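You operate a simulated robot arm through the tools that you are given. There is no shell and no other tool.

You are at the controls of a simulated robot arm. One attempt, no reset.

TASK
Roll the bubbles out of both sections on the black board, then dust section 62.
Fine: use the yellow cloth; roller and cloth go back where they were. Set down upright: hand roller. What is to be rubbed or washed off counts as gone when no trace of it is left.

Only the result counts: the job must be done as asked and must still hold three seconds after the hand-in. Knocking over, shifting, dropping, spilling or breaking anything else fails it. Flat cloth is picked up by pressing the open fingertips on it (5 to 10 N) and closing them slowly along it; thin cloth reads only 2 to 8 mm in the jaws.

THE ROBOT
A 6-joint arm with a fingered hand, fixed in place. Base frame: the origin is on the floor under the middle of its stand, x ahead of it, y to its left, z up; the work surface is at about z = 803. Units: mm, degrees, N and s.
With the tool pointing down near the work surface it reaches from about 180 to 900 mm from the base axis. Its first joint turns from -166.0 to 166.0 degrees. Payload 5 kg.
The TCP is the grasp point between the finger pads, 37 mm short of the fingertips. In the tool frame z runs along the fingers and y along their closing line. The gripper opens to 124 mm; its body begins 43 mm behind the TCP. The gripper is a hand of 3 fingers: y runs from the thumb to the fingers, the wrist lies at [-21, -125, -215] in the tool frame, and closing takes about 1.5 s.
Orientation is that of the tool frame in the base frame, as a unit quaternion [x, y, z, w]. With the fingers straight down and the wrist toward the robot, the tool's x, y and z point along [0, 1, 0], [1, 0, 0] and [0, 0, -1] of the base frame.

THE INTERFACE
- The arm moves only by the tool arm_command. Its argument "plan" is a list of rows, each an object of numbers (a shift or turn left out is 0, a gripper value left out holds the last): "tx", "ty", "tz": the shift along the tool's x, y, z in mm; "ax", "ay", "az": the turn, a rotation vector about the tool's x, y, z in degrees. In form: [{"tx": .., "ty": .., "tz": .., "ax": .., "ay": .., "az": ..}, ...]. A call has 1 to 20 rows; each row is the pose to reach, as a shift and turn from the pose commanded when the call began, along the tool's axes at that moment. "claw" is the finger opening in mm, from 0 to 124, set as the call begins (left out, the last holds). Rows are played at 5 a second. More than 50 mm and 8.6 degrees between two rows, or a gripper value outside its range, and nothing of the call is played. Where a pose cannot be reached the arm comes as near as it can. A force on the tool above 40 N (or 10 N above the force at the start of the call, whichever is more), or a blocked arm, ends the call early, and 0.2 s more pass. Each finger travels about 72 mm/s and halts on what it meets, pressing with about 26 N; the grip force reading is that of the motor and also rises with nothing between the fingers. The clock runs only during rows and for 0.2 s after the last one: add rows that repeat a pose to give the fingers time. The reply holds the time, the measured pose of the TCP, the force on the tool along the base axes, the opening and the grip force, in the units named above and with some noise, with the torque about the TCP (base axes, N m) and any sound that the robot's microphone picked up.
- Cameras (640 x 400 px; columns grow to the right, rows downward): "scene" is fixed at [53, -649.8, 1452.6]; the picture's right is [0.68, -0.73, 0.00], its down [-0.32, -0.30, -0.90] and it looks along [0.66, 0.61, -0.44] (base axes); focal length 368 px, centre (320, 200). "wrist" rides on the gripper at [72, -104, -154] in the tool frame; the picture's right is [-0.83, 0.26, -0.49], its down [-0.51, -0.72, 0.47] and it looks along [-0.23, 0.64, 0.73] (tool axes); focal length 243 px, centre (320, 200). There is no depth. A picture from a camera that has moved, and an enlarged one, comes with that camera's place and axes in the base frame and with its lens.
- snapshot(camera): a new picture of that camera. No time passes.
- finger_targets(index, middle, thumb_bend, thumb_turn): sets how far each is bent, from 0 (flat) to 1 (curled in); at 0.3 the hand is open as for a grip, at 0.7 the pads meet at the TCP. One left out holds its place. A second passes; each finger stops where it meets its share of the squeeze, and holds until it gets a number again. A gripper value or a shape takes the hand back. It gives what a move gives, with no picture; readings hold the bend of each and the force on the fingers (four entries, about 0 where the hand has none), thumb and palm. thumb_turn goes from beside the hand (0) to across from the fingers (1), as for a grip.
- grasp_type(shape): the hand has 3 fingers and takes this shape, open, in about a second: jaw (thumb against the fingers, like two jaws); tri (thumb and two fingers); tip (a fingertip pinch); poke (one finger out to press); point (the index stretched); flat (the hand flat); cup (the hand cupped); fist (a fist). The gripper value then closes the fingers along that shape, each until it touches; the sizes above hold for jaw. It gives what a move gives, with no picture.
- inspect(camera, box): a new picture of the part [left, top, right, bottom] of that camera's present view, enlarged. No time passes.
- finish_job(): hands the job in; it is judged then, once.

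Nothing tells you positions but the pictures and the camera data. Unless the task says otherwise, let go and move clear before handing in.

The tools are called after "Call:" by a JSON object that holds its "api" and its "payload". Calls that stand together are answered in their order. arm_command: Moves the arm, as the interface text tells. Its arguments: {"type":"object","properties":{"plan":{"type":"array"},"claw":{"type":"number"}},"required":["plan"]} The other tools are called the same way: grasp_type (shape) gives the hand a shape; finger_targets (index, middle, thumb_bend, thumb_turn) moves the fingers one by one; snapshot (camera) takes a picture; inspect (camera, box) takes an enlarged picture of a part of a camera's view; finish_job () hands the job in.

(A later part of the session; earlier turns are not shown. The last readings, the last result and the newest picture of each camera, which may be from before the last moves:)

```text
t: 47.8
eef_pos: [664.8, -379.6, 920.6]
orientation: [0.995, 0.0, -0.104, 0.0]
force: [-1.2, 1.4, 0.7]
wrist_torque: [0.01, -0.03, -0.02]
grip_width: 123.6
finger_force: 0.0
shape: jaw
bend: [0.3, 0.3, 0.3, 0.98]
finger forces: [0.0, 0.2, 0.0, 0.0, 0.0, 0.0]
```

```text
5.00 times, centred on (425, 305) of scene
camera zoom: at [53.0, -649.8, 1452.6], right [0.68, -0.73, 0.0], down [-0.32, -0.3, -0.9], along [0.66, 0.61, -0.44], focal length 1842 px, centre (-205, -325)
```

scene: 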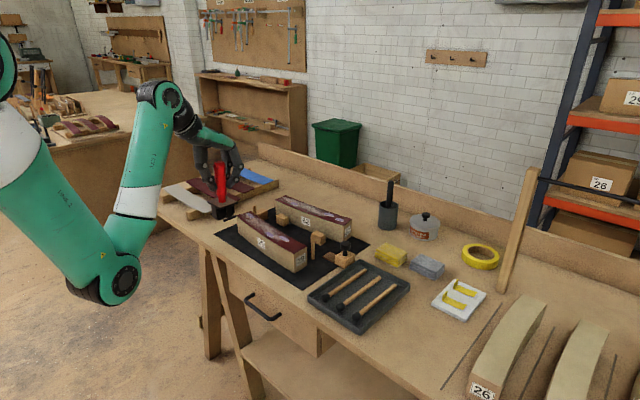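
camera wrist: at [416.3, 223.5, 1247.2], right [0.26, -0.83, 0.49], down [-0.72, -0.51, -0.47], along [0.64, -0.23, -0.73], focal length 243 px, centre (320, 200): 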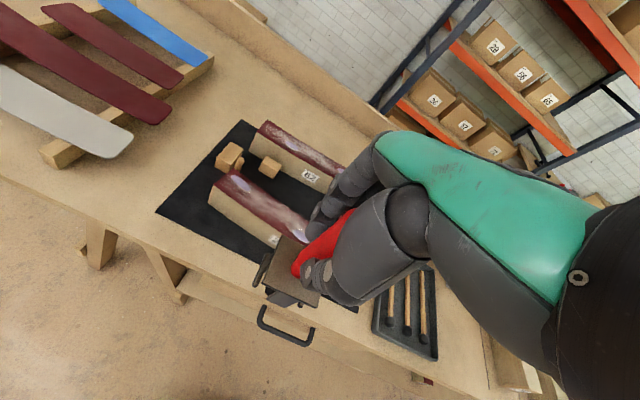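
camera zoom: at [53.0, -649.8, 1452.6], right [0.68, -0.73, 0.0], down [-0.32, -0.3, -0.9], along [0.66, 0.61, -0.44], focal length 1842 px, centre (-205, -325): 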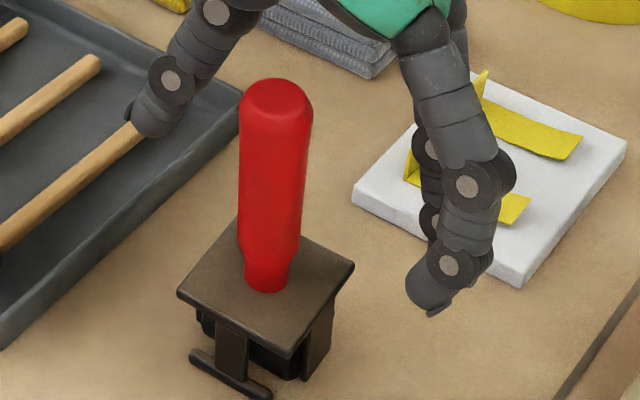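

The roller stands on its foot, leaning ~6° toward -x. I'll raise the hand, turn it back to wrist-toward-robot, and level it.

Call:
{"api": "arm_command", "payload": {"plan": [{"tx": -6, "tz": -29}, {"tx": -13, "tz": -60}, {"tx": -20.8, "tz": -97.8}, {"tx": -20.8, "tz": -97.8}]}}

Call:
{"api": "arm_command", "payload": {"plan": [{"ax": -1.7, "az": -8.0}, {"ax": -3.4, "az": -16.0}, {"ax": -5.1, "az": -24.0}, {"ax": -6.8, "az": -32.0}, {"ax": -8.5, "az": -40.0}, {"ax": -10.2, "az": -48.0}, {"ax": -11.9, "az": -56.0}, {"ax": -13.6, "az": -64.0}, {"ax": -15.3, "az": -72.0}, {"ax": -17.0, "az": -80.0}, {"ax": -18.72, "az": -88.0}, {"ax": -18.72, "az": -88.0}]}}

Call:
{"api": "arm_command", "payload": {"plan": [{"ay": 6}, {"ay": 12}, {"ay": 12}]}}

Call:
{"api": "snapshot", "payload": {"camera": "wrist"}}

Call:
{"api": "inspect", "payload": {"camera": "scene", "box": [380, 210, 480, 350]}}

```text
t: 48.8
eef_pos: [664.4, -379.8, 1022.4]
orientation: [0.994, 0.0, -0.105, 0.0]
force: [-0.3, 0.1, -0.6]
wrist_torque: [0.01, 0.03, -0.02]
grip_width: 123.7
finger_force: 0.1
shape: jaw
bend: [0.3, 0.3, 0.3, 0.98]
finger forces: [0.0, 0.1, 0.0, 0.0, 0.0, 0.1]
```

```text
t: 51.4
eef_pos: [664.8, -381.0, 1022.3]
orientation: [0.703, 0.703, -0.074, 0.075]
force: [-0.6, -0.1, -0.2]
wrist_torque: [-0.01, 0.03, 0.02]
grip_width: 123.6
finger_force: 0.1
shape: jaw
bend: [0.3, 0.3, 0.3, 0.98]
finger forces: [0.1, 0.1, 0.0, 0.0, 0.0, 0.1]
```

```text
t: 52.2
eef_pos: [664.5, -380.8, 1020.7]
orientation: [0.707, 0.707, -0.001, 0.0]
force: [-0.8, 0.0, -0.7]
wrist_torque: [0.01, 0.0, 0.02]
grip_width: 123.6
finger_force: 0.1
shape: jaw
bend: [0.3, 0.3, 0.3, 0.98]
finger forces: [0.0, 0.0, 0.0, 0.0, 0.0, 0.0]
```

```text
taken
camera wrist: at [561.5, -308.4, 1176.0], right [0.26, -0.83, 0.49], down [-0.72, -0.51, -0.47], along [0.64, -0.23, -0.73], focal length 243 px, centre (320, 200)
```

wrist: 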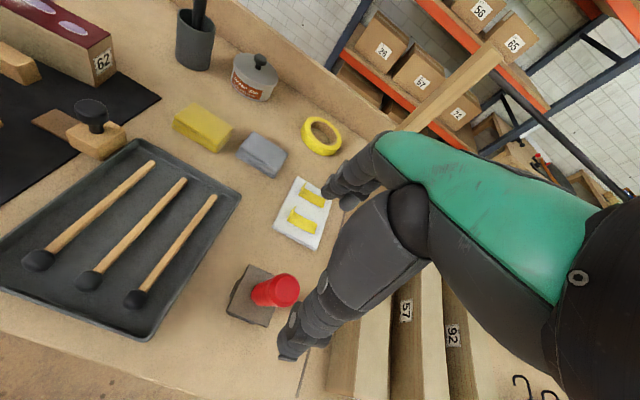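

```text
2.86 times, centred on (430, 280) of scene
camera zoom: at [53.0, -649.8, 1452.6], right [0.68, -0.73, 0.0], down [-0.32, -0.3, -0.9], along [0.66, 0.61, -0.44], focal length 1052 px, centre (6, -29)
```

zoom: 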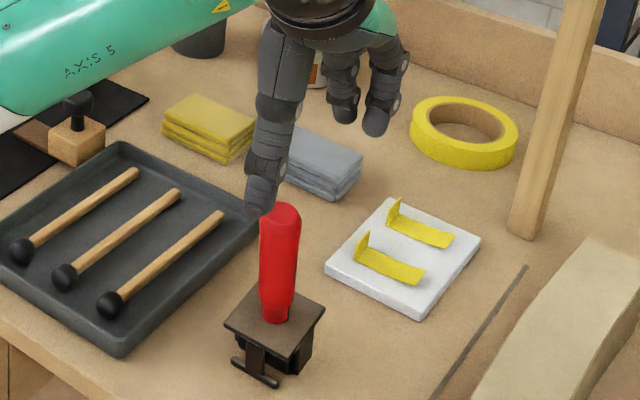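

The hand is back in the standard orientation above the roller. Measuring the handle precisely in the wrist view.

Call:
{"api": "inspect", "payload": {"camera": "wrist", "box": [210, 250, 330, 340]}}

```text
4.44 times, centred on (270, 295) of wrist
camera zoom: at [561.5, -308.4, 1176.0], right [0.26, -0.83, 0.49], down [-0.72, -0.51, -0.47], along [0.64, -0.23, -0.73], focal length 1078 px, centre (542, -222)
```

zoom: 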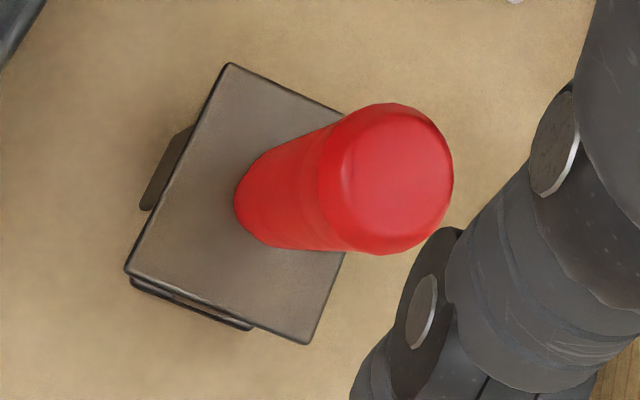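

Handle top (638,-378), foot (653,-378): lean about 7° toward -x. I'll tilt to match and slide down until the handle's top meets the palm.

Call:
{"api": "arm_command", "payload": {"plan": [{"tx": 3.4, "ty": -16, "tz": 6, "ax": -3.5}, {"tx": 6.8, "ty": -31.5, "tz": 12.7, "ax": -7}, {"tx": 6.8, "ty": -31.5, "tz": 12.7, "ax": -7}]}}

Call:
{"api": "arm_command", "payload": {"plan": [{"tz": 20}, {"tz": 40}, {"tz": 60}, {"tz": 76}, {"tz": 84}, {"tz": 84}]}}

Call:
{"api": "inspect", "payload": {"camera": "scene", "box": [380, 210, 480, 350]}}

Call:
{"api": "inspect", "payload": {"camera": "wrist", "box": [200, 160, 400, 340]}}

```text
t: 53.0
eef_pos: [632.6, -373.4, 1008.1]
orientation: [0.706, 0.706, 0.043, 0.043]
force: [-0.4, 0.5, -0.4]
wrist_torque: [-0.04, 0.01, 0.0]
grip_width: 123.8
finger_force: 0.1
shape: jaw
bend: [0.3, 0.3, 0.3, 0.98]
finger forces: [0.0, 0.1, 0.1, 0.0, 0.1, 0.0]
```

```text
t: 54.4
eef_pos: [645.0, -373.5, 924.9]
orientation: [0.706, 0.706, 0.043, 0.043]
force: [-0.6, -0.6, 0.5]
wrist_torque: [-0.01, 0.01, 0.03]
grip_width: 123.6
finger_force: 0.1
shape: jaw
bend: [0.3, 0.3, 0.3, 0.98]
finger forces: [0.0, 0.1, 0.0, 0.1, 0.0, 0.1]
```

```text
2.86 times, centred on (430, 280) of scene
camera zoom: at [53.0, -649.8, 1452.6], right [0.68, -0.73, 0.0], down [-0.32, -0.3, -0.9], along [0.66, 0.61, -0.44], focal length 1052 px, centre (6, -29)
```

zoom: 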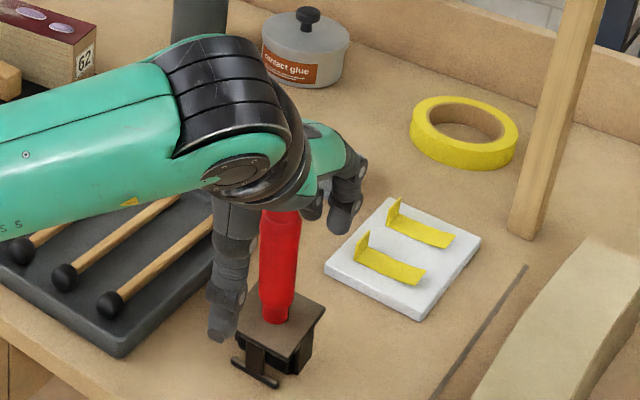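

```text
2.22 times, centred on (300, 250) of wrist
camera zoom: at [522.0, -301.1, 1065.9], right [0.2, -0.83, 0.52], down [-0.66, -0.51, -0.56], along [0.73, -0.23, -0.65], focal length 539 px, centre (364, 89)
```

zoom: 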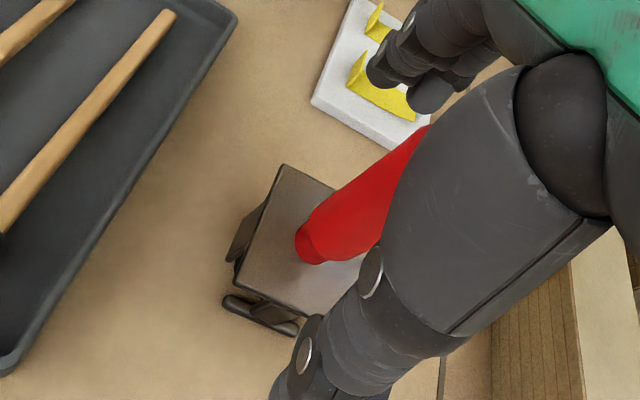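

The handle is centred. Lowering in small steps to find palm contact.

Call:
{"api": "arm_command", "payload": {"plan": [{"tz": 3}, {"tz": 6}, {"tz": 8}, {"tz": 9}, {"tz": 9}]}}

```text
t: 55.6
eef_pos: [645.9, -373.3, 916.2]
orientation: [0.706, 0.706, 0.042, 0.043]
force: [-0.2, 0.3, 0.6]
wrist_torque: [-0.01, 0.0, 0.0]
grip_width: 123.5
finger_force: 0.0
shape: jaw
bend: [0.3, 0.3, 0.3, 0.98]
finger forces: [0.1, 0.0, 0.1, 0.0, 0.0, 0.0]
```

Call:
{"api": "arm_command", "payload": {"plan": [{"tz": 1}, {"tz": 2}, {"tz": 3}, {"tz": 4}, {"tz": 4}]}}

```text
t: 56.8
eef_pos: [645.9, -372.0, 912.4]
orientation: [0.706, 0.706, 0.043, 0.043]
force: [-0.9, -0.3, -0.3]
wrist_torque: [-0.02, 0.01, -0.02]
grip_width: 123.8
finger_force: 0.0
shape: jaw
bend: [0.3, 0.3, 0.3, 0.98]
finger forces: [0.0, 0.1, 0.1, 0.0, 0.0, 0.0]
```

Call:
{"api": "arm_command", "payload": {"plan": [{"tz": 1}, {"tz": 2}, {"tz": 3}, {"tz": 4}, {"tz": 4}]}}

Call:
{"api": "inspect", "payload": {"camera": "scene", "box": [390, 230, 460, 350]}}

```text
t: 58.0
eef_pos: [645.7, -372.8, 907.6]
orientation: [0.707, 0.705, 0.043, 0.043]
force: [-0.5, 0.4, 0.2]
wrist_torque: [-0.01, -0.02, 0.02]
grip_width: 124.0
finger_force: 0.0
shape: jaw
bend: [0.3, 0.3, 0.3, 0.98]
finger forces: [0.0, 0.0, 0.0, 0.0, 0.0, 0.0]
```

```text
3.33 times, centred on (425, 290) of scene
camera zoom: at [53.0, -649.8, 1452.6], right [0.68, -0.73, 0.0], down [-0.32, -0.3, -0.9], along [0.66, 0.61, -0.44], focal length 1228 px, centre (-30, -100)
```

zoom: 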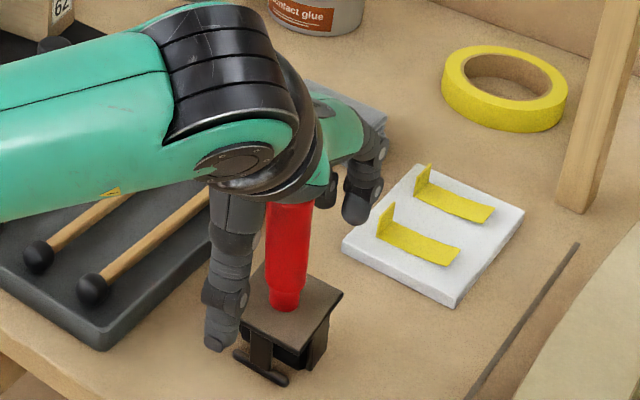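

Call:
{"api": "arm_command", "payload": {"plan": [{"tz": 1}, {"tz": 2}, {"tz": 3}, {"tz": 4}, {"tz": 5}, {"tz": 5}]}}

```text
t: 59.4
eef_pos: [647.3, -373.3, 904.0]
orientation: [0.706, 0.706, 0.044, 0.043]
force: [0.0, 0.6, 0.2]
wrist_torque: [0.01, 0.0, -0.05]
grip_width: 123.5
finger_force: 0.0
shape: jaw
bend: [0.3, 0.3, 0.3, 0.98]
finger forces: [0.0, 0.0, 0.0, 0.1, 0.0, 0.1]
```

Call:
{"api": "arm_command", "payload": {"plan": [{"tz": 1}, {"tz": 2}, {"tz": 3}, {"tz": 3}]}}

Call:
{"api": "inspect", "payload": {"camera": "wrist", "box": [200, 160, 400, 340]}}

Call:
{"api": "inspect", "payload": {"camera": "scene", "box": [400, 260, 450, 340]}}

```text
t: 60.4
eef_pos: [648.2, -371.6, 900.9]
orientation: [0.706, 0.706, 0.043, 0.044]
force: [0.7, 0.1, -0.2]
wrist_torque: [0.02, -0.04, -0.01]
grip_width: 123.6
finger_force: 0.0
shape: jaw
bend: [0.3, 0.3, 0.3, 0.98]
finger forces: [0.0, 0.1, 0.0, 0.0, 0.0, 0.0]
```

```text
2.22 times, centred on (300, 250) of wrist
camera zoom: at [525.7, -300.4, 1041.1], right [0.2, -0.83, 0.52], down [-0.66, -0.51, -0.56], along [0.73, -0.23, -0.65], focal length 539 px, centre (364, 89)
```

zoom: 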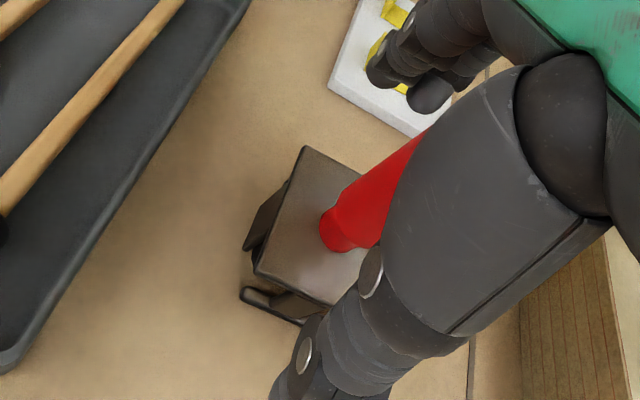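

```text
5.00 times, centred on (425, 300) of scene
camera zoom: at [53.0, -649.8, 1452.6], right [0.68, -0.73, 0.0], down [-0.32, -0.3, -0.9], along [0.66, 0.61, -0.44], focal length 1842 px, centre (-205, -300)
```

zoom: 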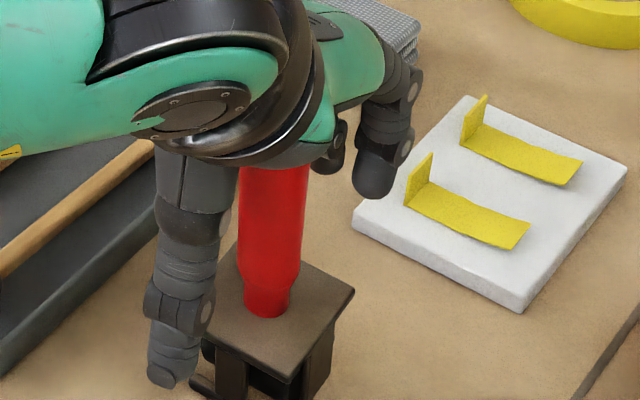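

No palm contact even at TCP z 901, but this is a much lower, stiffer grip. Closing here carefully.

Call:
{"api": "arm_command", "payload": {"plan": [{"tz": 0}, {"tz": 0}, {"tz": 0}, {"tz": 0}, {"tz": 0}], "claw": 50}}

Call:
{"api": "inspect", "payload": {"camera": "scene", "box": [400, 260, 450, 340]}}

Call:
{"api": "inspect", "payload": {"camera": "wrist", "box": [200, 160, 400, 340]}}

```text
t: 61.6
eef_pos: [648.1, -373.0, 901.1]
orientation: [0.705, 0.706, 0.043, 0.042]
force: [-0.5, -0.2, -0.3]
wrist_torque: [0.02, 0.0, -0.01]
grip_width: 50.4
finger_force: 0.0
shape: jaw
bend: [0.74, 0.49, 0.72, 1.0]
finger forces: [0.0, 0.0, 0.0, 0.1, 0.0, 0.1]
```

```text
5.00 times, centred on (425, 300) of scene
camera zoom: at [53.0, -649.8, 1452.6], right [0.68, -0.73, 0.0], down [-0.32, -0.3, -0.9], along [0.66, 0.61, -0.44], focal length 1842 px, centre (-205, -300)
```

zoom: 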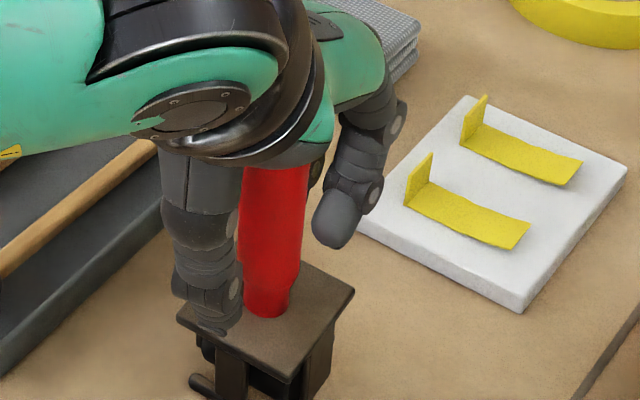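

```text
2.22 times, centred on (300, 250) of wrist
camera zoom: at [525.6, -300.4, 1041.1], right [0.2, -0.83, 0.52], down [-0.66, -0.51, -0.56], along [0.73, -0.23, -0.65], focal length 539 px, centre (364, 89)
```

zoom: 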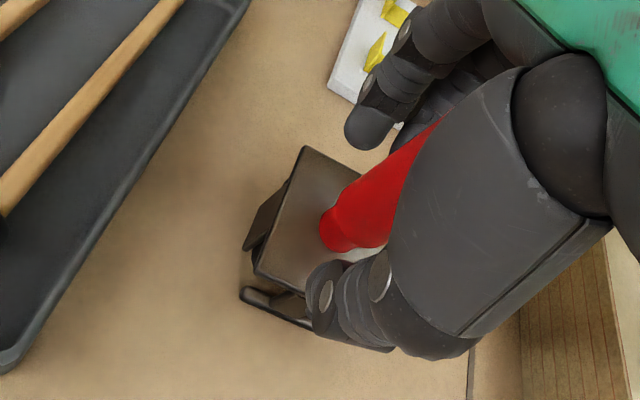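

Call:
{"api": "arm_command", "payload": {"plan": [{"tz": 0}, {"tz": 0}, {"tz": 0}, {"tz": 0}, {"tz": 0}, {"tz": 0}, {"tz": 0}], "claw": 0}}

Call:
{"api": "inspect", "payload": {"camera": "scene", "box": [400, 260, 450, 340]}}

Call:
{"api": "inspect", "payload": {"camera": "wrist", "box": [200, 160, 400, 340]}}

```text
t: 63.2
eef_pos: [646.9, -373.6, 900.5]
orientation: [0.706, 0.706, 0.044, 0.043]
force: [-0.2, -0.4, 0.0]
wrist_torque: [0.04, 0.03, -0.04]
grip_width: 19.4
finger_force: 25.9
shape: jaw
bend: [0.72, 0.63, 0.74, 1.0]
finger forces: [12.3, 7.6, 0.0, 0.1, 22.0, 0.0]
```

```text
5.00 times, centred on (425, 300) of scene
camera zoom: at [53.0, -649.8, 1452.6], right [0.68, -0.73, 0.0], down [-0.32, -0.3, -0.9], along [0.66, 0.61, -0.44], focal length 1842 px, centre (-205, -300)
```

zoom: 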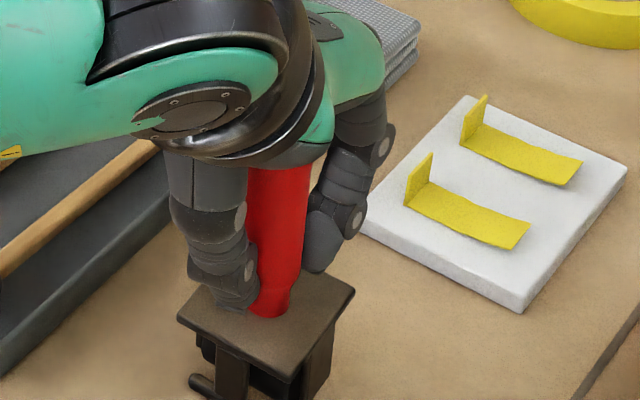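

```text
2.22 times, centred on (300, 250) of wrist
camera zoom: at [525.7, -300.4, 1041.0], right [0.2, -0.83, 0.52], down [-0.66, -0.51, -0.56], along [0.73, -0.23, -0.65], focal length 539 px, centre (364, 89)
```

zoom: 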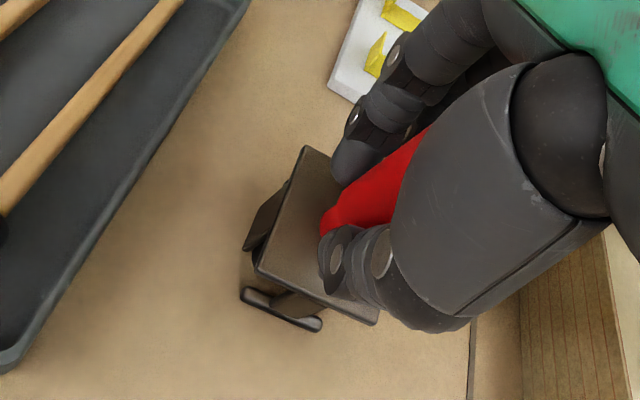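

Gripped low on the handle. Lifting and levelling the tool.

Call:
{"api": "arm_command", "payload": {"plan": [{"ty": 0.7, "tz": -6}, {"ty": 2.4, "tz": -20}, {"ty": 6.1, "tz": -49.6}, {"ty": 6.1, "tz": -49.6, "ax": 3.5}, {"ty": 6.1, "tz": -49.6, "ax": 7}, {"ty": 6.1, "tz": -49.6, "ax": 7}]}}

Call:
{"api": "inspect", "payload": {"camera": "scene", "box": [390, 230, 460, 330]}}

Call:
{"api": "inspect", "payload": {"camera": "wrist", "box": [200, 160, 400, 340]}}

```text
t: 64.6
eef_pos: [647.4, -373.6, 950.8]
orientation: [0.707, 0.707, 0.001, 0.0]
force: [0.2, 0.0, -3.3]
wrist_torque: [0.04, 0.02, -0.02]
grip_width: 19.2
finger_force: 26.1
shape: jaw
bend: [0.72, 0.63, 0.74, 1.0]
finger forces: [12.5, 8.0, 0.0, 0.0, 21.8, 0.0]
```

```text
4.00 times, centred on (425, 280) of scene
camera zoom: at [53.0, -649.8, 1452.6], right [0.68, -0.73, 0.0], down [-0.32, -0.3, -0.9], along [0.66, 0.61, -0.44], focal length 1473 px, centre (-100, -120)
```

zoom: 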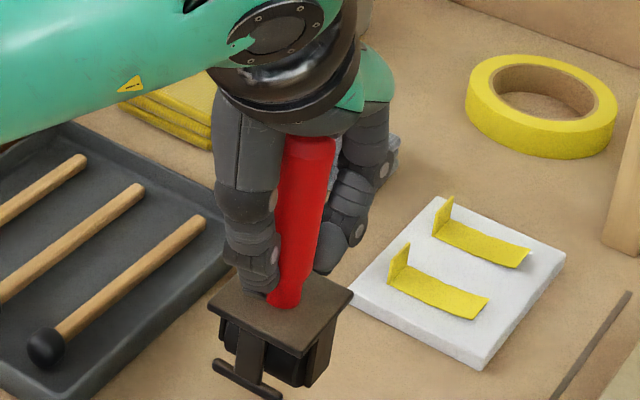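

```text
2.22 times, centred on (300, 250) of wrist
camera zoom: at [543.4, -300.4, 1105.8], right [0.26, -0.83, 0.49], down [-0.72, -0.51, -0.47], along [0.64, -0.23, -0.73], focal length 539 px, centre (364, 89)
```

zoom: 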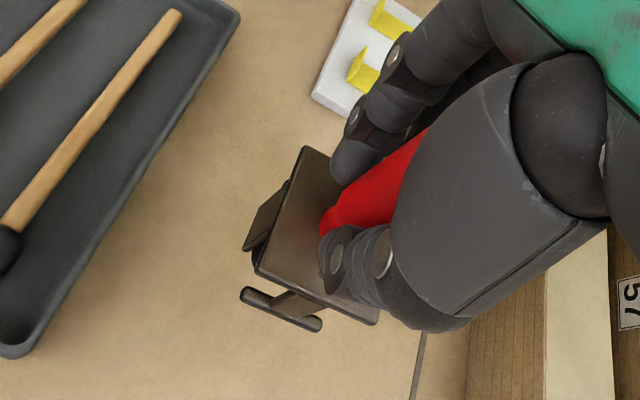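

The roller hangs from a lower grip, leaning ~3° toward +x, wheel centre about 5 mm to -y of the TCP and 98 mm below. I'll carry it to section 29, above bubble 2, for crosswise rolling (axle along the section).

Call:
{"api": "arm_command", "payload": {"plan": [{"tz": -40}, {"tz": -80}, {"tz": -119}, {"tx": 45, "ty": 1.3, "tz": -119, "ax": -0.3, "az": 0.3}, {"tx": 90, "ty": 2.7, "tz": -119, "ax": -0.6, "az": 0.6}, {"tx": 135, "ty": 4, "tz": -119, "ax": -0.8, "az": 0.8}, {"tx": 180, "ty": 5.3, "tz": -119, "ax": -1.1, "az": 1.1}, {"tx": 225, "ty": 6.6, "tz": -119, "ax": -1.4, "az": 1.4}, {"tx": 270, "ty": 8, "tz": -119, "ax": -1.7, "az": 1.7}, {"tx": 315, "ty": 9.3, "tz": -119, "ax": -2, "az": 2}, {"tx": 360, "ty": 10.6, "tz": -119, "ax": -2.2, "az": 2.2}, {"tx": 405, "ty": 12, "tz": -119, "ax": -2.5, "az": 2.5}, {"tx": 450, "ty": 13.3, "tz": -119, "ax": -2.8, "az": 2.8}, {"tx": 495, "ty": 14.6, "tz": -119, "ax": -3, "az": 3}, {"tx": 495, "ty": 14.6, "tz": -80, "ax": -3, "az": 3}, {"tx": 495, "ty": 14.6, "tz": -40, "ax": -3, "az": 3}, {"tx": 495, "ty": 14.6, "tz": -40, "ax": -3, "az": 3}]}}

Call:
{"api": "inspect", "payload": {"camera": "scene", "box": [230, 170, 320, 260]}}

Call:
{"api": "inspect", "payload": {"camera": "wrist", "box": [150, 160, 350, 360]}}

```text
t: 68.2
eef_pos: [660.8, 121.4, 989.8]
orientation: [0.726, 0.688, 0.019, 0.019]
force: [0.0, 0.4, -2.9]
wrist_torque: [0.02, 0.02, 0.0]
grip_width: 19.0
finger_force: 26.6
shape: jaw
bend: [0.72, 0.63, 0.74, 1.0]
finger forces: [13.7, 9.2, 0.0, 0.0, 21.7, 0.1]
```

```text
4.44 times, centred on (275, 215) of scene
camera zoom: at [53.0, -649.8, 1452.6], right [0.68, -0.73, 0.0], down [-0.32, -0.3, -0.9], along [0.66, 0.61, -0.44], focal length 1637 px, centre (520, 133)
```

zoom: 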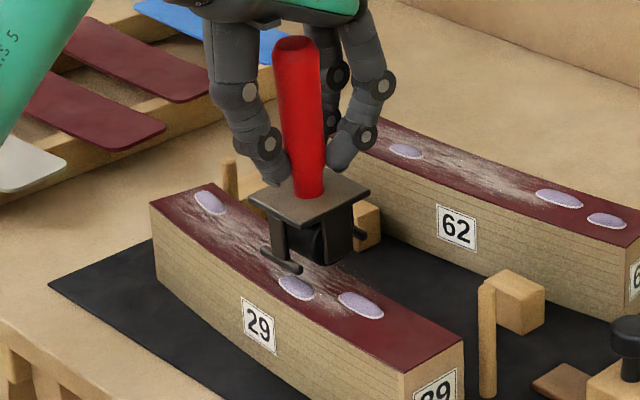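

```text
2.00 times, centred on (250, 260) of wrist
camera zoom: at [553.3, 198.8, 1139.0], right [0.19, -0.84, 0.5], down [-0.72, -0.47, -0.51], along [0.67, -0.27, -0.7], focal length 485 px, centre (460, 80)
```

zoom: 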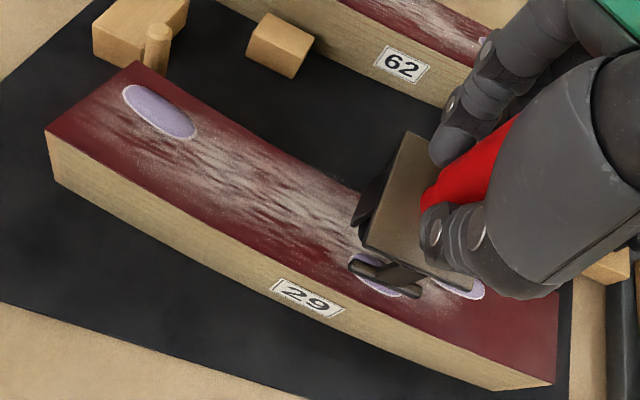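

The roller is upright above the section, wheel just to the +x side of bubble 2. Lowering to contact.

Call:
{"api": "arm_command", "payload": {"plan": [{"tz": 8}, {"tz": 13}, {"tz": 15}, {"tz": 16}, {"tz": 17}, {"tz": 17}]}}

```text
t: 69.6
eef_pos: [663.1, 121.1, 973.7]
orientation: [0.724, 0.689, 0.019, 0.018]
force: [-0.2, -0.9, -3.5]
wrist_torque: [0.01, 0.01, 0.01]
grip_width: 19.0
finger_force: 26.5
shape: jaw
bend: [0.72, 0.63, 0.74, 1.0]
finger forces: [13.8, 9.3, 0.1, 0.1, 21.6, 0.0]
```

Call:
{"api": "arm_command", "payload": {"plan": [{"tz": 1}, {"tz": 2}, {"tz": 2}]}}

```text
t: 70.4
eef_pos: [663.5, 121.2, 971.9]
orientation: [0.725, 0.689, 0.019, 0.018]
force: [-0.3, 1.0, -0.2]
wrist_torque: [0.0, -0.01, 0.01]
grip_width: 19.1
finger_force: 25.9
shape: jaw
bend: [0.72, 0.63, 0.74, 1.0]
finger forces: [14.4, 9.3, 0.0, 0.1, 22.2, 0.0]
```

Light contact at TCP z ≈ 972. Pressing about 1 mm more and rolling crosswise toward -x over bubble 2.

Call:
{"api": "arm_command", "payload": {"plan": [{"tz": 0.6}, {"tz": 1.0}, {"tz": 1.0, "ty": -3}, {"tz": 1.0, "ty": -6}, {"tz": 1.0, "ty": -9}, {"tz": 1.0, "ty": -12}, {"tz": 1.0, "ty": -12}]}}

Call:
{"api": "inspect", "payload": {"camera": "scene", "box": [240, 180, 310, 250]}}

```text
t: 72.0
eef_pos: [651.8, 123.6, 970.9]
orientation: [0.725, 0.688, 0.019, 0.02]
force: [-0.6, 0.4, 9.6]
wrist_torque: [0.01, -0.02, -0.02]
grip_width: 19.5
finger_force: 25.8
shape: jaw
bend: [0.72, 0.63, 0.75, 1.0]
finger forces: [15.2, 10.8, 0.0, 0.0, 23.9, 0.0]
```

```text
5.71 times, centred on (275, 215) of scene
camera zoom: at [53.0, -649.8, 1452.6], right [0.68, -0.73, 0.0], down [-0.32, -0.3, -0.9], along [0.66, 0.61, -0.44], focal length 2105 px, centre (577, 114)
```

zoom: 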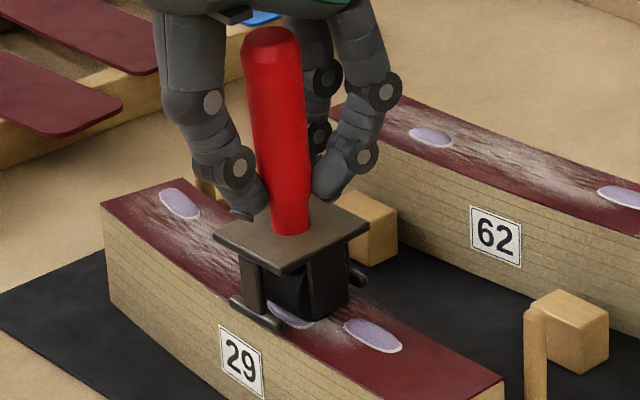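

It rolls freely now: 13 N load with almost no drag. Continuing across the bubble.

Call:
{"api": "arm_command", "payload": {"plan": [{"ty": -3}, {"ty": -6}, {"ty": -9}, {"ty": -12}, {"ty": -12}]}}

Call:
{"api": "inspect", "payload": {"camera": "scene", "box": [240, 180, 310, 250]}}

```text
t: 73.2
eef_pos: [638.4, 123.4, 970.0]
orientation: [0.725, 0.688, 0.019, 0.019]
force: [2.9, -0.4, 17.4]
wrist_torque: [-0.08, -0.24, -0.03]
grip_width: 20.0
finger_force: 25.6
shape: jaw
bend: [0.72, 0.63, 0.74, 1.0]
finger forces: [16.5, 13.3, 0.0, 0.0, 24.6, 0.1]
```

```text
5.71 times, centred on (275, 215) of scene
camera zoom: at [53.0, -649.8, 1452.6], right [0.68, -0.73, 0.0], down [-0.32, -0.3, -0.9], along [0.66, 0.61, -0.44], focal length 2105 px, centre (577, 114)
```

zoom: 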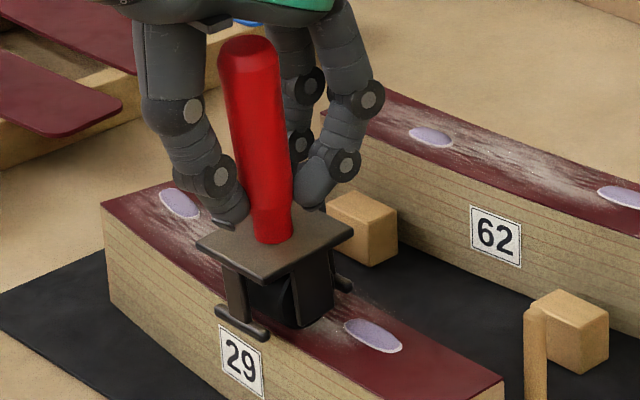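

Crossed the bubble; rolling back over it at a lighter press, then lifting to look.

Call:
{"api": "arm_command", "payload": {"plan": [{"ty": 3, "tz": -0.6}, {"ty": 6, "tz": -0.8}, {"ty": 9, "tz": -0.8}, {"ty": 12, "tz": -0.8}, {"ty": 15, "tz": -0.8}, {"ty": 18, "tz": -0.8}, {"ty": 21, "tz": -0.8}, {"ty": 24, "tz": -0.8}, {"ty": 24, "tz": -20}, {"ty": 24, "tz": -60}, {"ty": 24, "tz": -60}]}}

Call:
{"api": "inspect", "payload": {"camera": "scene", "box": [240, 190, 310, 260]}}

Call:
{"api": "inspect", "payload": {"camera": "wrist", "box": [130, 160, 350, 360]}}

```text
t: 75.6
eef_pos: [660.7, 123.2, 1029.5]
orientation: [0.725, 0.688, 0.017, 0.019]
force: [0.0, 0.7, -3.6]
wrist_torque: [0.02, -0.02, 0.02]
grip_width: 19.8
finger_force: 26.0
shape: jaw
bend: [0.72, 0.63, 0.75, 1.0]
finger forces: [15.1, 10.4, 0.1, 0.0, 22.1, 0.0]
```

```text
5.71 times, centred on (275, 225) of scene
camera zoom: at [53.0, -649.8, 1452.6], right [0.68, -0.73, 0.0], down [-0.32, -0.3, -0.9], along [0.66, 0.61, -0.44], focal length 2105 px, centre (577, 57)
```

zoom: 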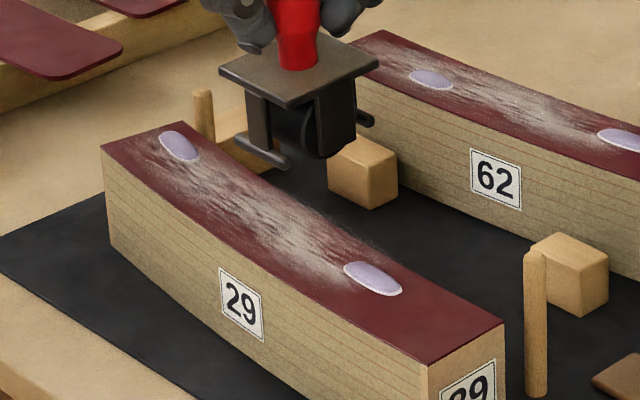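

```text
2.00 times, centred on (240, 260) of wrist
camera zoom: at [552.9, 200.6, 1179.3], right [0.19, -0.84, 0.5], down [-0.72, -0.47, -0.51], along [0.66, -0.27, -0.7], focal length 485 px, centre (480, 80)
```

zoom: 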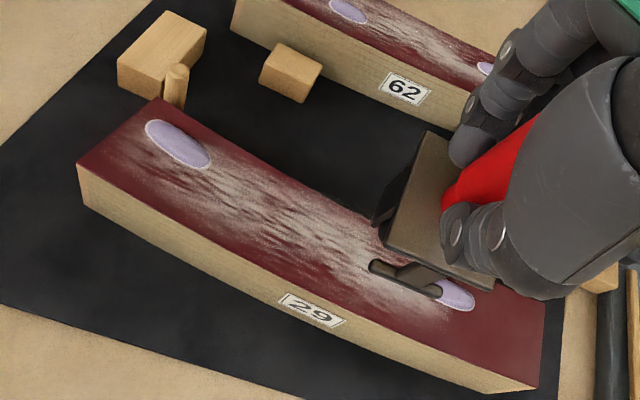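

Bubble 2 is completely gone, so this technique works. Moving to bubble 3, wheel on its -x side, to roll toward +x.

Call:
{"api": "arm_command", "payload": {"plan": [{"tx": -25, "ty": -3.6, "tz": 0}, {"tx": -51, "ty": -7.3, "tz": 10}, {"tx": -51, "ty": -7.3, "tz": 40}, {"tx": -51, "ty": -7.3, "tz": 40}]}}

Call:
{"api": "inspect", "payload": {"camera": "scene", "box": [240, 180, 330, 270]}}

Call:
{"api": "inspect", "payload": {"camera": "wrist", "box": [130, 160, 350, 360]}}

```text
t: 76.6
eef_pos: [653.1, 72.9, 988.7]
orientation: [0.725, 0.688, 0.019, 0.019]
force: [0.6, -0.5, -3.3]
wrist_torque: [0.01, 0.02, -0.03]
grip_width: 19.4
finger_force: 26.2
shape: jaw
bend: [0.72, 0.63, 0.75, 1.0]
finger forces: [15.0, 10.7, 0.1, 0.0, 22.0, 0.1]
```

```text
4.44 times, centred on (285, 225) of scene
camera zoom: at [53.0, -649.8, 1452.6], right [0.68, -0.73, 0.0], down [-0.32, -0.3, -0.9], along [0.66, 0.61, -0.44], focal length 1637 px, centre (476, 89)
```

zoom: 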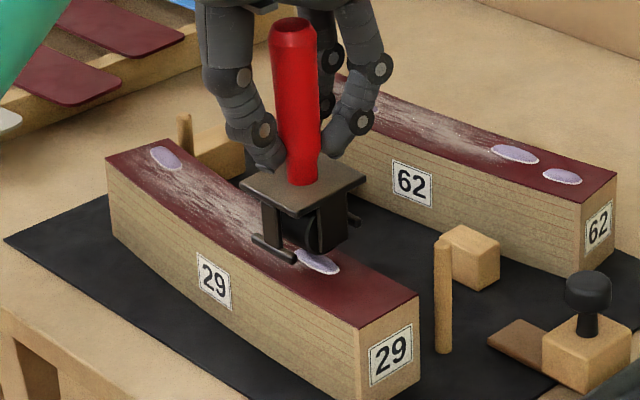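

```text
2.00 times, centred on (240, 260) of wrist
camera zoom: at [543.7, 149.6, 1137.6], right [0.19, -0.84, 0.5], down [-0.72, -0.47, -0.51], along [0.67, -0.27, -0.7], focal length 485 px, centre (480, 80)
```

zoom: 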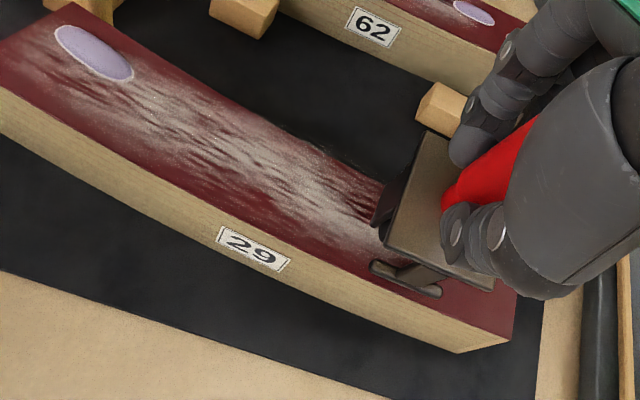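

Positioned. Lowering to contact next to bubble 3.

Call:
{"api": "arm_command", "payload": {"plan": [{"tz": 8}, {"tz": 13}, {"tz": 15}, {"tz": 16}, {"tz": 16}]}}

Call:
{"api": "arm_command", "payload": {"plan": [{"tz": 0.7}, {"tz": 1.4}, {"tz": 1.4}]}}

```text
t: 77.8
eef_pos: [653.3, 71.3, 973.9]
orientation: [0.726, 0.687, 0.019, 0.018]
force: [0.0, 0.1, -3.0]
wrist_torque: [0.04, 0.0, 0.03]
grip_width: 19.5
finger_force: 25.9
shape: jaw
bend: [0.72, 0.63, 0.75, 1.0]
finger forces: [15.0, 10.7, 0.0, 0.0, 21.9, 0.0]
```

```text
t: 78.6
eef_pos: [653.1, 71.1, 972.0]
orientation: [0.725, 0.688, 0.018, 0.018]
force: [-0.9, 0.5, -3.8]
wrist_torque: [0.01, -0.01, 0.0]
grip_width: 19.3
finger_force: 26.0
shape: jaw
bend: [0.72, 0.63, 0.75, 1.0]
finger forces: [14.9, 10.8, 0.1, 0.0, 22.0, 0.1]
```

Call:
{"api": "arm_command", "payload": {"plan": [{"tz": 0.7}, {"tz": 1.4}, {"tz": 2.0}, {"tz": 2.0}]}}

```text
t: 79.6
eef_pos: [652.6, 71.1, 971.6]
orientation: [0.725, 0.688, 0.02, 0.019]
force: [-0.5, 1.6, 2.4]
wrist_torque: [0.01, 0.02, -0.03]
grip_width: 19.7
finger_force: 25.9
shape: jaw
bend: [0.72, 0.63, 0.75, 1.0]
finger forces: [15.7, 10.8, 0.1, 0.0, 22.6, 0.0]
```

Contact (~6 N). Pressing a little more and rolling toward +x.

Call:
{"api": "arm_command", "payload": {"plan": [{"tz": 0.8}, {"tz": 0.8, "ty": 3}, {"tz": 0.8, "ty": 6}, {"tz": 0.8, "ty": 9}, {"tz": 0.8, "ty": 12}, {"tz": 0.8, "ty": 15}, {"tz": 0.8, "ty": 18}, {"tz": 0.8, "ty": 21}, {"tz": 0.8, "ty": 24}, {"tz": 0.8, "ty": 24}]}}

Call:
{"api": "inspect", "payload": {"camera": "scene", "box": [240, 180, 330, 270]}}

```text
t: 81.8
eef_pos: [676.5, 69.5, 971.7]
orientation: [0.725, 0.689, 0.019, 0.018]
force: [0.8, 3.2, 6.0]
wrist_torque: [0.07, -0.08, 0.04]
grip_width: 19.6
finger_force: 25.7
shape: jaw
bend: [0.72, 0.63, 0.75, 1.0]
finger forces: [17.6, 10.9, 0.0, 0.0, 23.1, 0.0]
```

```text
4.44 times, centred on (285, 225) of scene
camera zoom: at [53.0, -649.8, 1452.6], right [0.68, -0.73, 0.0], down [-0.32, -0.3, -0.9], along [0.66, 0.61, -0.44], focal length 1637 px, centre (476, 89)
```

zoom: 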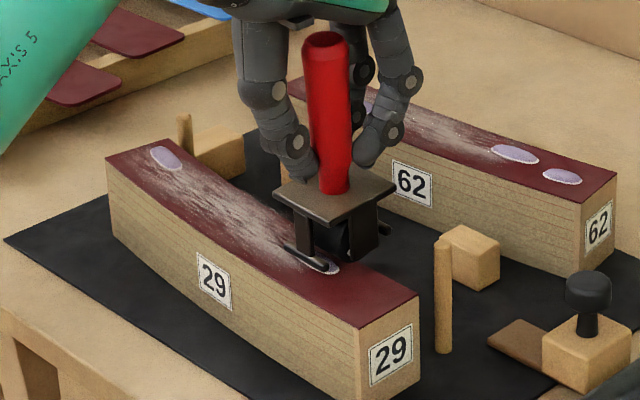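

The 9 N pass did not flatten bubble 3, so more force is needed (bubble 2 vanished at 13–20 N). Pressing more and rolling back.

Call:
{"api": "arm_command", "payload": {"plan": [{"tz": 0.5}, {"tz": 1.0}, {"tz": 1.0, "ty": -3}, {"tz": 1.0, "ty": -6}, {"tz": 1.0, "ty": -9}, {"tz": 1.0, "ty": -12}, {"tz": 1.0, "ty": -15}, {"tz": 1.0, "ty": -18}, {"tz": 1.0, "ty": -21}, {"tz": 1.0, "ty": -24}, {"tz": 1.0, "ty": -24}]}}

Call:
{"api": "inspect", "payload": {"camera": "scene", "box": [240, 180, 330, 270]}}

```text
t: 84.2
eef_pos: [652.3, 71.6, 970.6]
orientation: [0.726, 0.687, 0.019, 0.019]
force: [-1.9, -4.5, 20.3]
wrist_torque: [-0.18, 0.02, -0.09]
grip_width: 20.2
finger_force: 26.1
shape: jaw
bend: [0.72, 0.62, 0.75, 1.0]
finger forces: [15.4, 15.3, 0.0, 0.0, 26.1, 0.1]
```

```text
4.44 times, centred on (285, 225) of scene
camera zoom: at [53.0, -649.8, 1452.6], right [0.68, -0.73, 0.0], down [-0.32, -0.3, -0.9], along [0.66, 0.61, -0.44], focal length 1637 px, centre (476, 89)
```

zoom: 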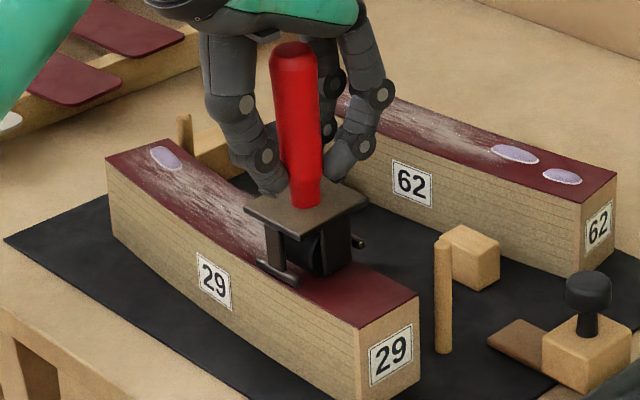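

Lifting to check bubble 3.

Call:
{"api": "arm_command", "payload": {"plan": [{"tz": -5}, {"tz": -25}, {"tz": -60}, {"tz": -60}]}}

Call:
{"api": "inspect", "payload": {"camera": "scene", "box": [230, 190, 320, 280]}}

Call:
{"api": "inspect", "payload": {"camera": "wrist", "box": [130, 160, 350, 360]}}

```text
t: 85.2
eef_pos: [650.2, 72.4, 1028.1]
orientation: [0.725, 0.688, 0.018, 0.017]
force: [0.4, 1.6, -3.2]
wrist_torque: [-0.02, -0.01, -0.01]
grip_width: 19.6
finger_force: 25.8
shape: jaw
bend: [0.72, 0.63, 0.75, 1.0]
finger forces: [15.8, 11.1, 0.0, 0.1, 21.9, 0.0]
```

```text
4.44 times, centred on (275, 235) of scene
camera zoom: at [53.0, -649.8, 1452.6], right [0.68, -0.73, 0.0], down [-0.32, -0.3, -0.9], along [0.66, 0.61, -0.44], focal length 1637 px, centre (520, 44)
```

zoom: 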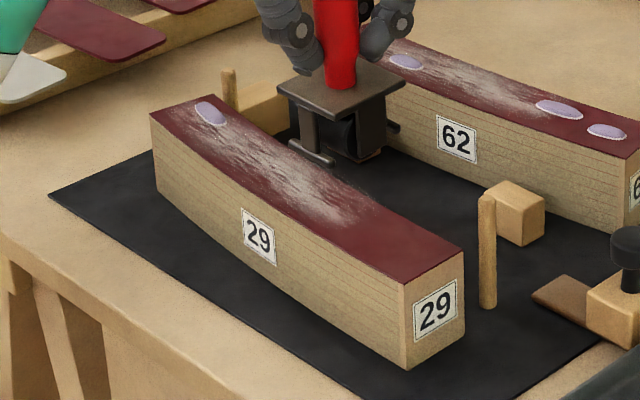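

```text
2.00 times, centred on (240, 260) of wrist
camera zoom: at [541.4, 150.4, 1176.1], right [0.19, -0.84, 0.5], down [-0.72, -0.47, -0.51], along [0.66, -0.27, -0.7], focal length 485 px, centre (480, 80)
```

zoom: 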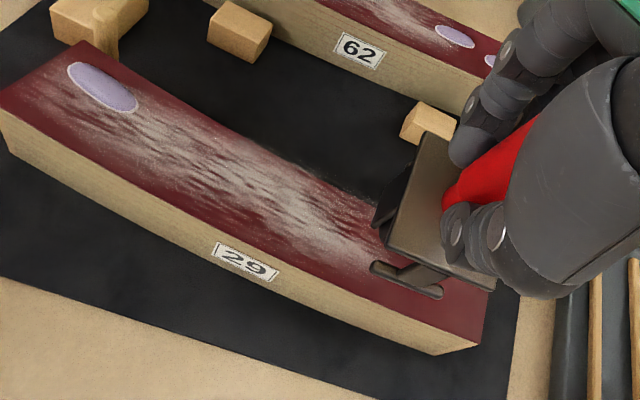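

Bubble 3 is gone too and section 29 hasn't moved. Bubble 1 sits near a standing dowel, so I'll look closely at that spot before going there.

Call:
{"api": "inspect", "payload": {"camera": "wrist", "box": [120, 160, 220, 240]}}

Call:
{"api": "inspect", "payload": {"camera": "scene", "box": [232, 200, 282, 240]}}

```text
5.00 times, centred on (170, 200) of wrist
camera zoom: at [541.4, 150.4, 1176.1], right [0.19, -0.84, 0.5], down [-0.72, -0.47, -0.51], along [0.66, -0.27, -0.7], focal length 1213 px, centre (1070, 200)
```

zoom: 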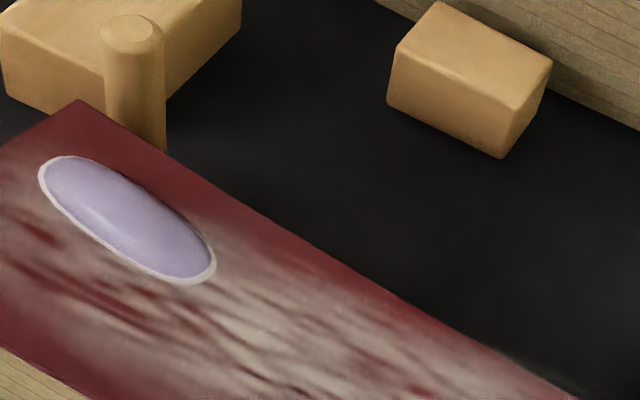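

```text
10.00 times, centred on (257, 220) of scene
camera zoom: at [53.0, -649.8, 1452.6], right [0.68, -0.73, 0.0], down [-0.32, -0.3, -0.9], along [0.66, 0.61, -0.44], focal length 3683 px, centre (950, 0)
```

zoom: 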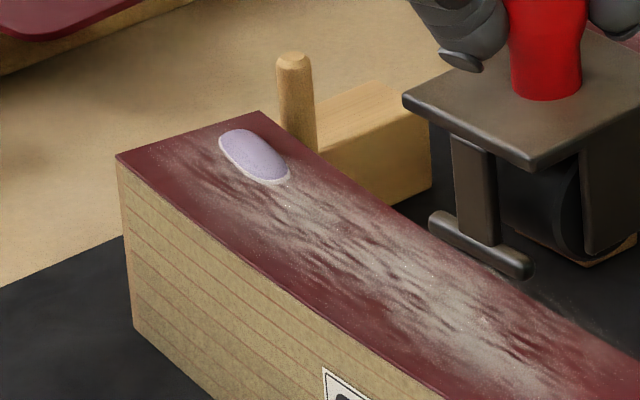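

Bubble 1 is centred near (682, 255) and the dowel at about (714, 273). I'll place the roller ~9 mm to -y of the bubble centre so its foot bar clears the dowel, yawed 9° to match the section.

Call:
{"api": "arm_command", "payload": {"plan": [{"tx": 36, "ty": 1.3, "tz": 0, "az": 1.2}, {"tx": 73, "ty": 2.6, "tz": 0, "az": 2.4}, {"tx": 109, "ty": 4, "tz": 0, "az": 3.6}, {"tx": 145, "ty": 5.3, "tz": 0, "az": 4.8}, {"tx": 181.4, "ty": 6.6, "tz": 0, "az": 6}, {"tx": 181.4, "ty": 6.6, "tz": 23, "az": 6}, {"tx": 181.4, "ty": 6.6, "tz": 23, "az": 6}]}}

Call:
{"api": "inspect", "payload": {"camera": "scene", "box": [220, 160, 310, 240]}}

Call:
{"api": "inspect", "payload": {"camera": "wrist", "box": [180, 160, 380, 330]}}

```text
t: 86.8
eef_pos: [665.5, 253.3, 1005.7]
orientation: [0.76, 0.649, 0.019, 0.017]
force: [0.0, 0.1, -3.7]
wrist_torque: [0.04, -0.02, -0.02]
grip_width: 19.6
finger_force: 26.3
shape: jaw
bend: [0.72, 0.63, 0.75, 1.0]
finger forces: [15.7, 11.2, 0.1, 0.0, 21.7, 0.0]
```

```text
5.00 times, centred on (265, 200) of scene
camera zoom: at [53.0, -649.8, 1452.6], right [0.68, -0.73, 0.0], down [-0.32, -0.3, -0.9], along [0.66, 0.61, -0.44], focal length 1842 px, centre (595, 200)
```

zoom: 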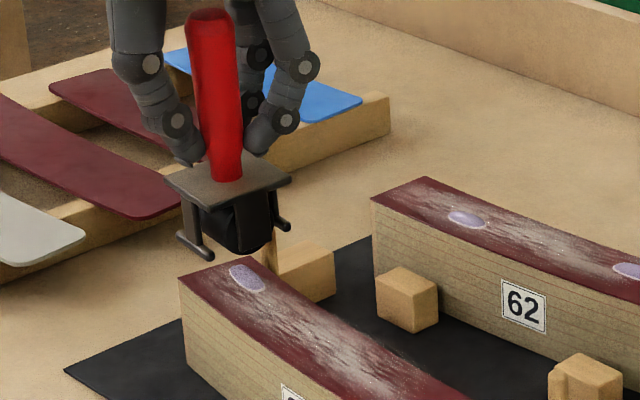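

```text
2.35 times, centred on (280, 245) of wrist
camera zoom: at [567.0, 341.2, 1154.6], right [0.1, -0.86, 0.5], down [-0.77, -0.39, -0.51], along [0.63, -0.33, -0.7], focal length 571 px, centre (414, 94)
```

zoom: 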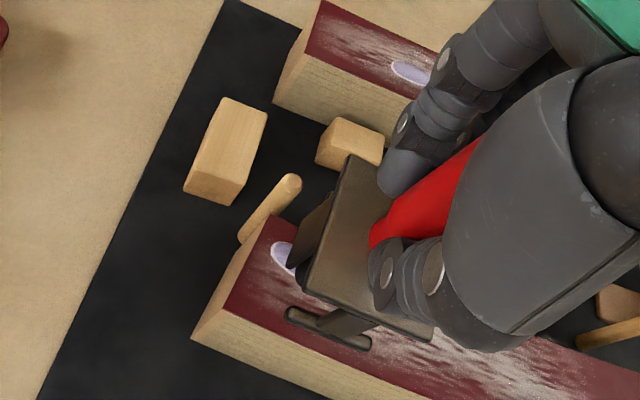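

Upright and well placed. Lowering beside bubble 1.

Call:
{"api": "arm_command", "payload": {"plan": [{"tz": 12}, {"tz": 22}, {"tz": 29}, {"tz": 31.5}, {"tz": 32.5}, {"tz": 32.5}]}}

Call:
{"api": "inspect", "payload": {"camera": "scene", "box": [225, 180, 285, 240]}}

Call:
{"api": "inspect", "payload": {"camera": "wrist", "box": [180, 160, 380, 330]}}

```text
t: 88.2
eef_pos: [669.7, 253.6, 974.1]
orientation: [0.76, 0.649, 0.02, 0.018]
force: [0.0, 0.2, -3.6]
wrist_torque: [0.01, 0.03, 0.01]
grip_width: 19.7
finger_force: 26.3
shape: jaw
bend: [0.72, 0.63, 0.75, 1.0]
finger forces: [15.8, 11.3, 0.0, 0.1, 21.4, 0.1]
```

```text
6.67 times, centred on (255, 210) of scene
camera zoom: at [53.0, -649.8, 1452.6], right [0.68, -0.73, 0.0], down [-0.32, -0.3, -0.9], along [0.66, 0.61, -0.44], focal length 2455 px, centre (753, 133)
```

zoom: 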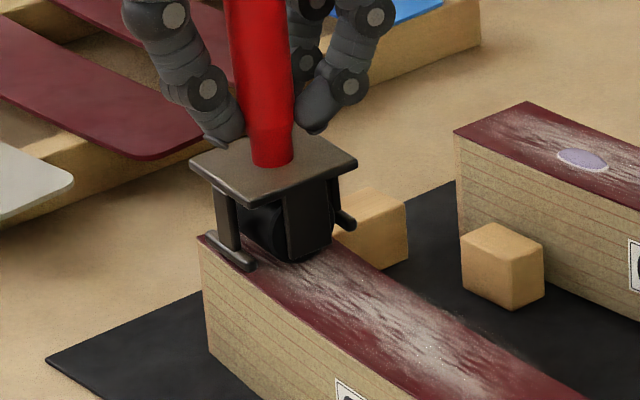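

```text
2.35 times, centred on (280, 245) of wrist
camera zoom: at [569.0, 340.4, 1123.2], right [0.1, -0.86, 0.5], down [-0.77, -0.39, -0.51], along [0.63, -0.33, -0.7], focal length 571 px, centre (414, 94)
```

zoom: 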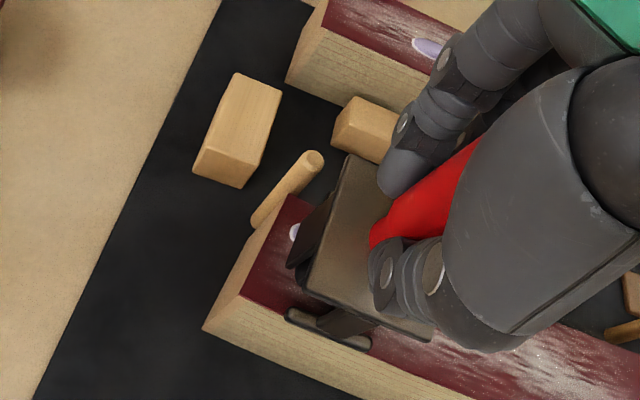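

Bubble 1 lies under/next to the wheel and the dowel is clear. Making contact.

Call:
{"api": "arm_command", "payload": {"plan": [{"tz": 1.0}, {"tz": 2.0}, {"tz": 2.8}, {"tz": 2.8}]}}

```text
t: 89.2
eef_pos: [670.2, 252.8, 971.7]
orientation: [0.76, 0.649, 0.02, 0.018]
force: [1.1, 0.9, 1.3]
wrist_torque: [0.03, -0.02, 0.01]
grip_width: 19.9
finger_force: 26.0
shape: jaw
bend: [0.72, 0.63, 0.75, 1.0]
finger forces: [16.1, 11.5, 0.0, 0.0, 21.9, 0.0]
```

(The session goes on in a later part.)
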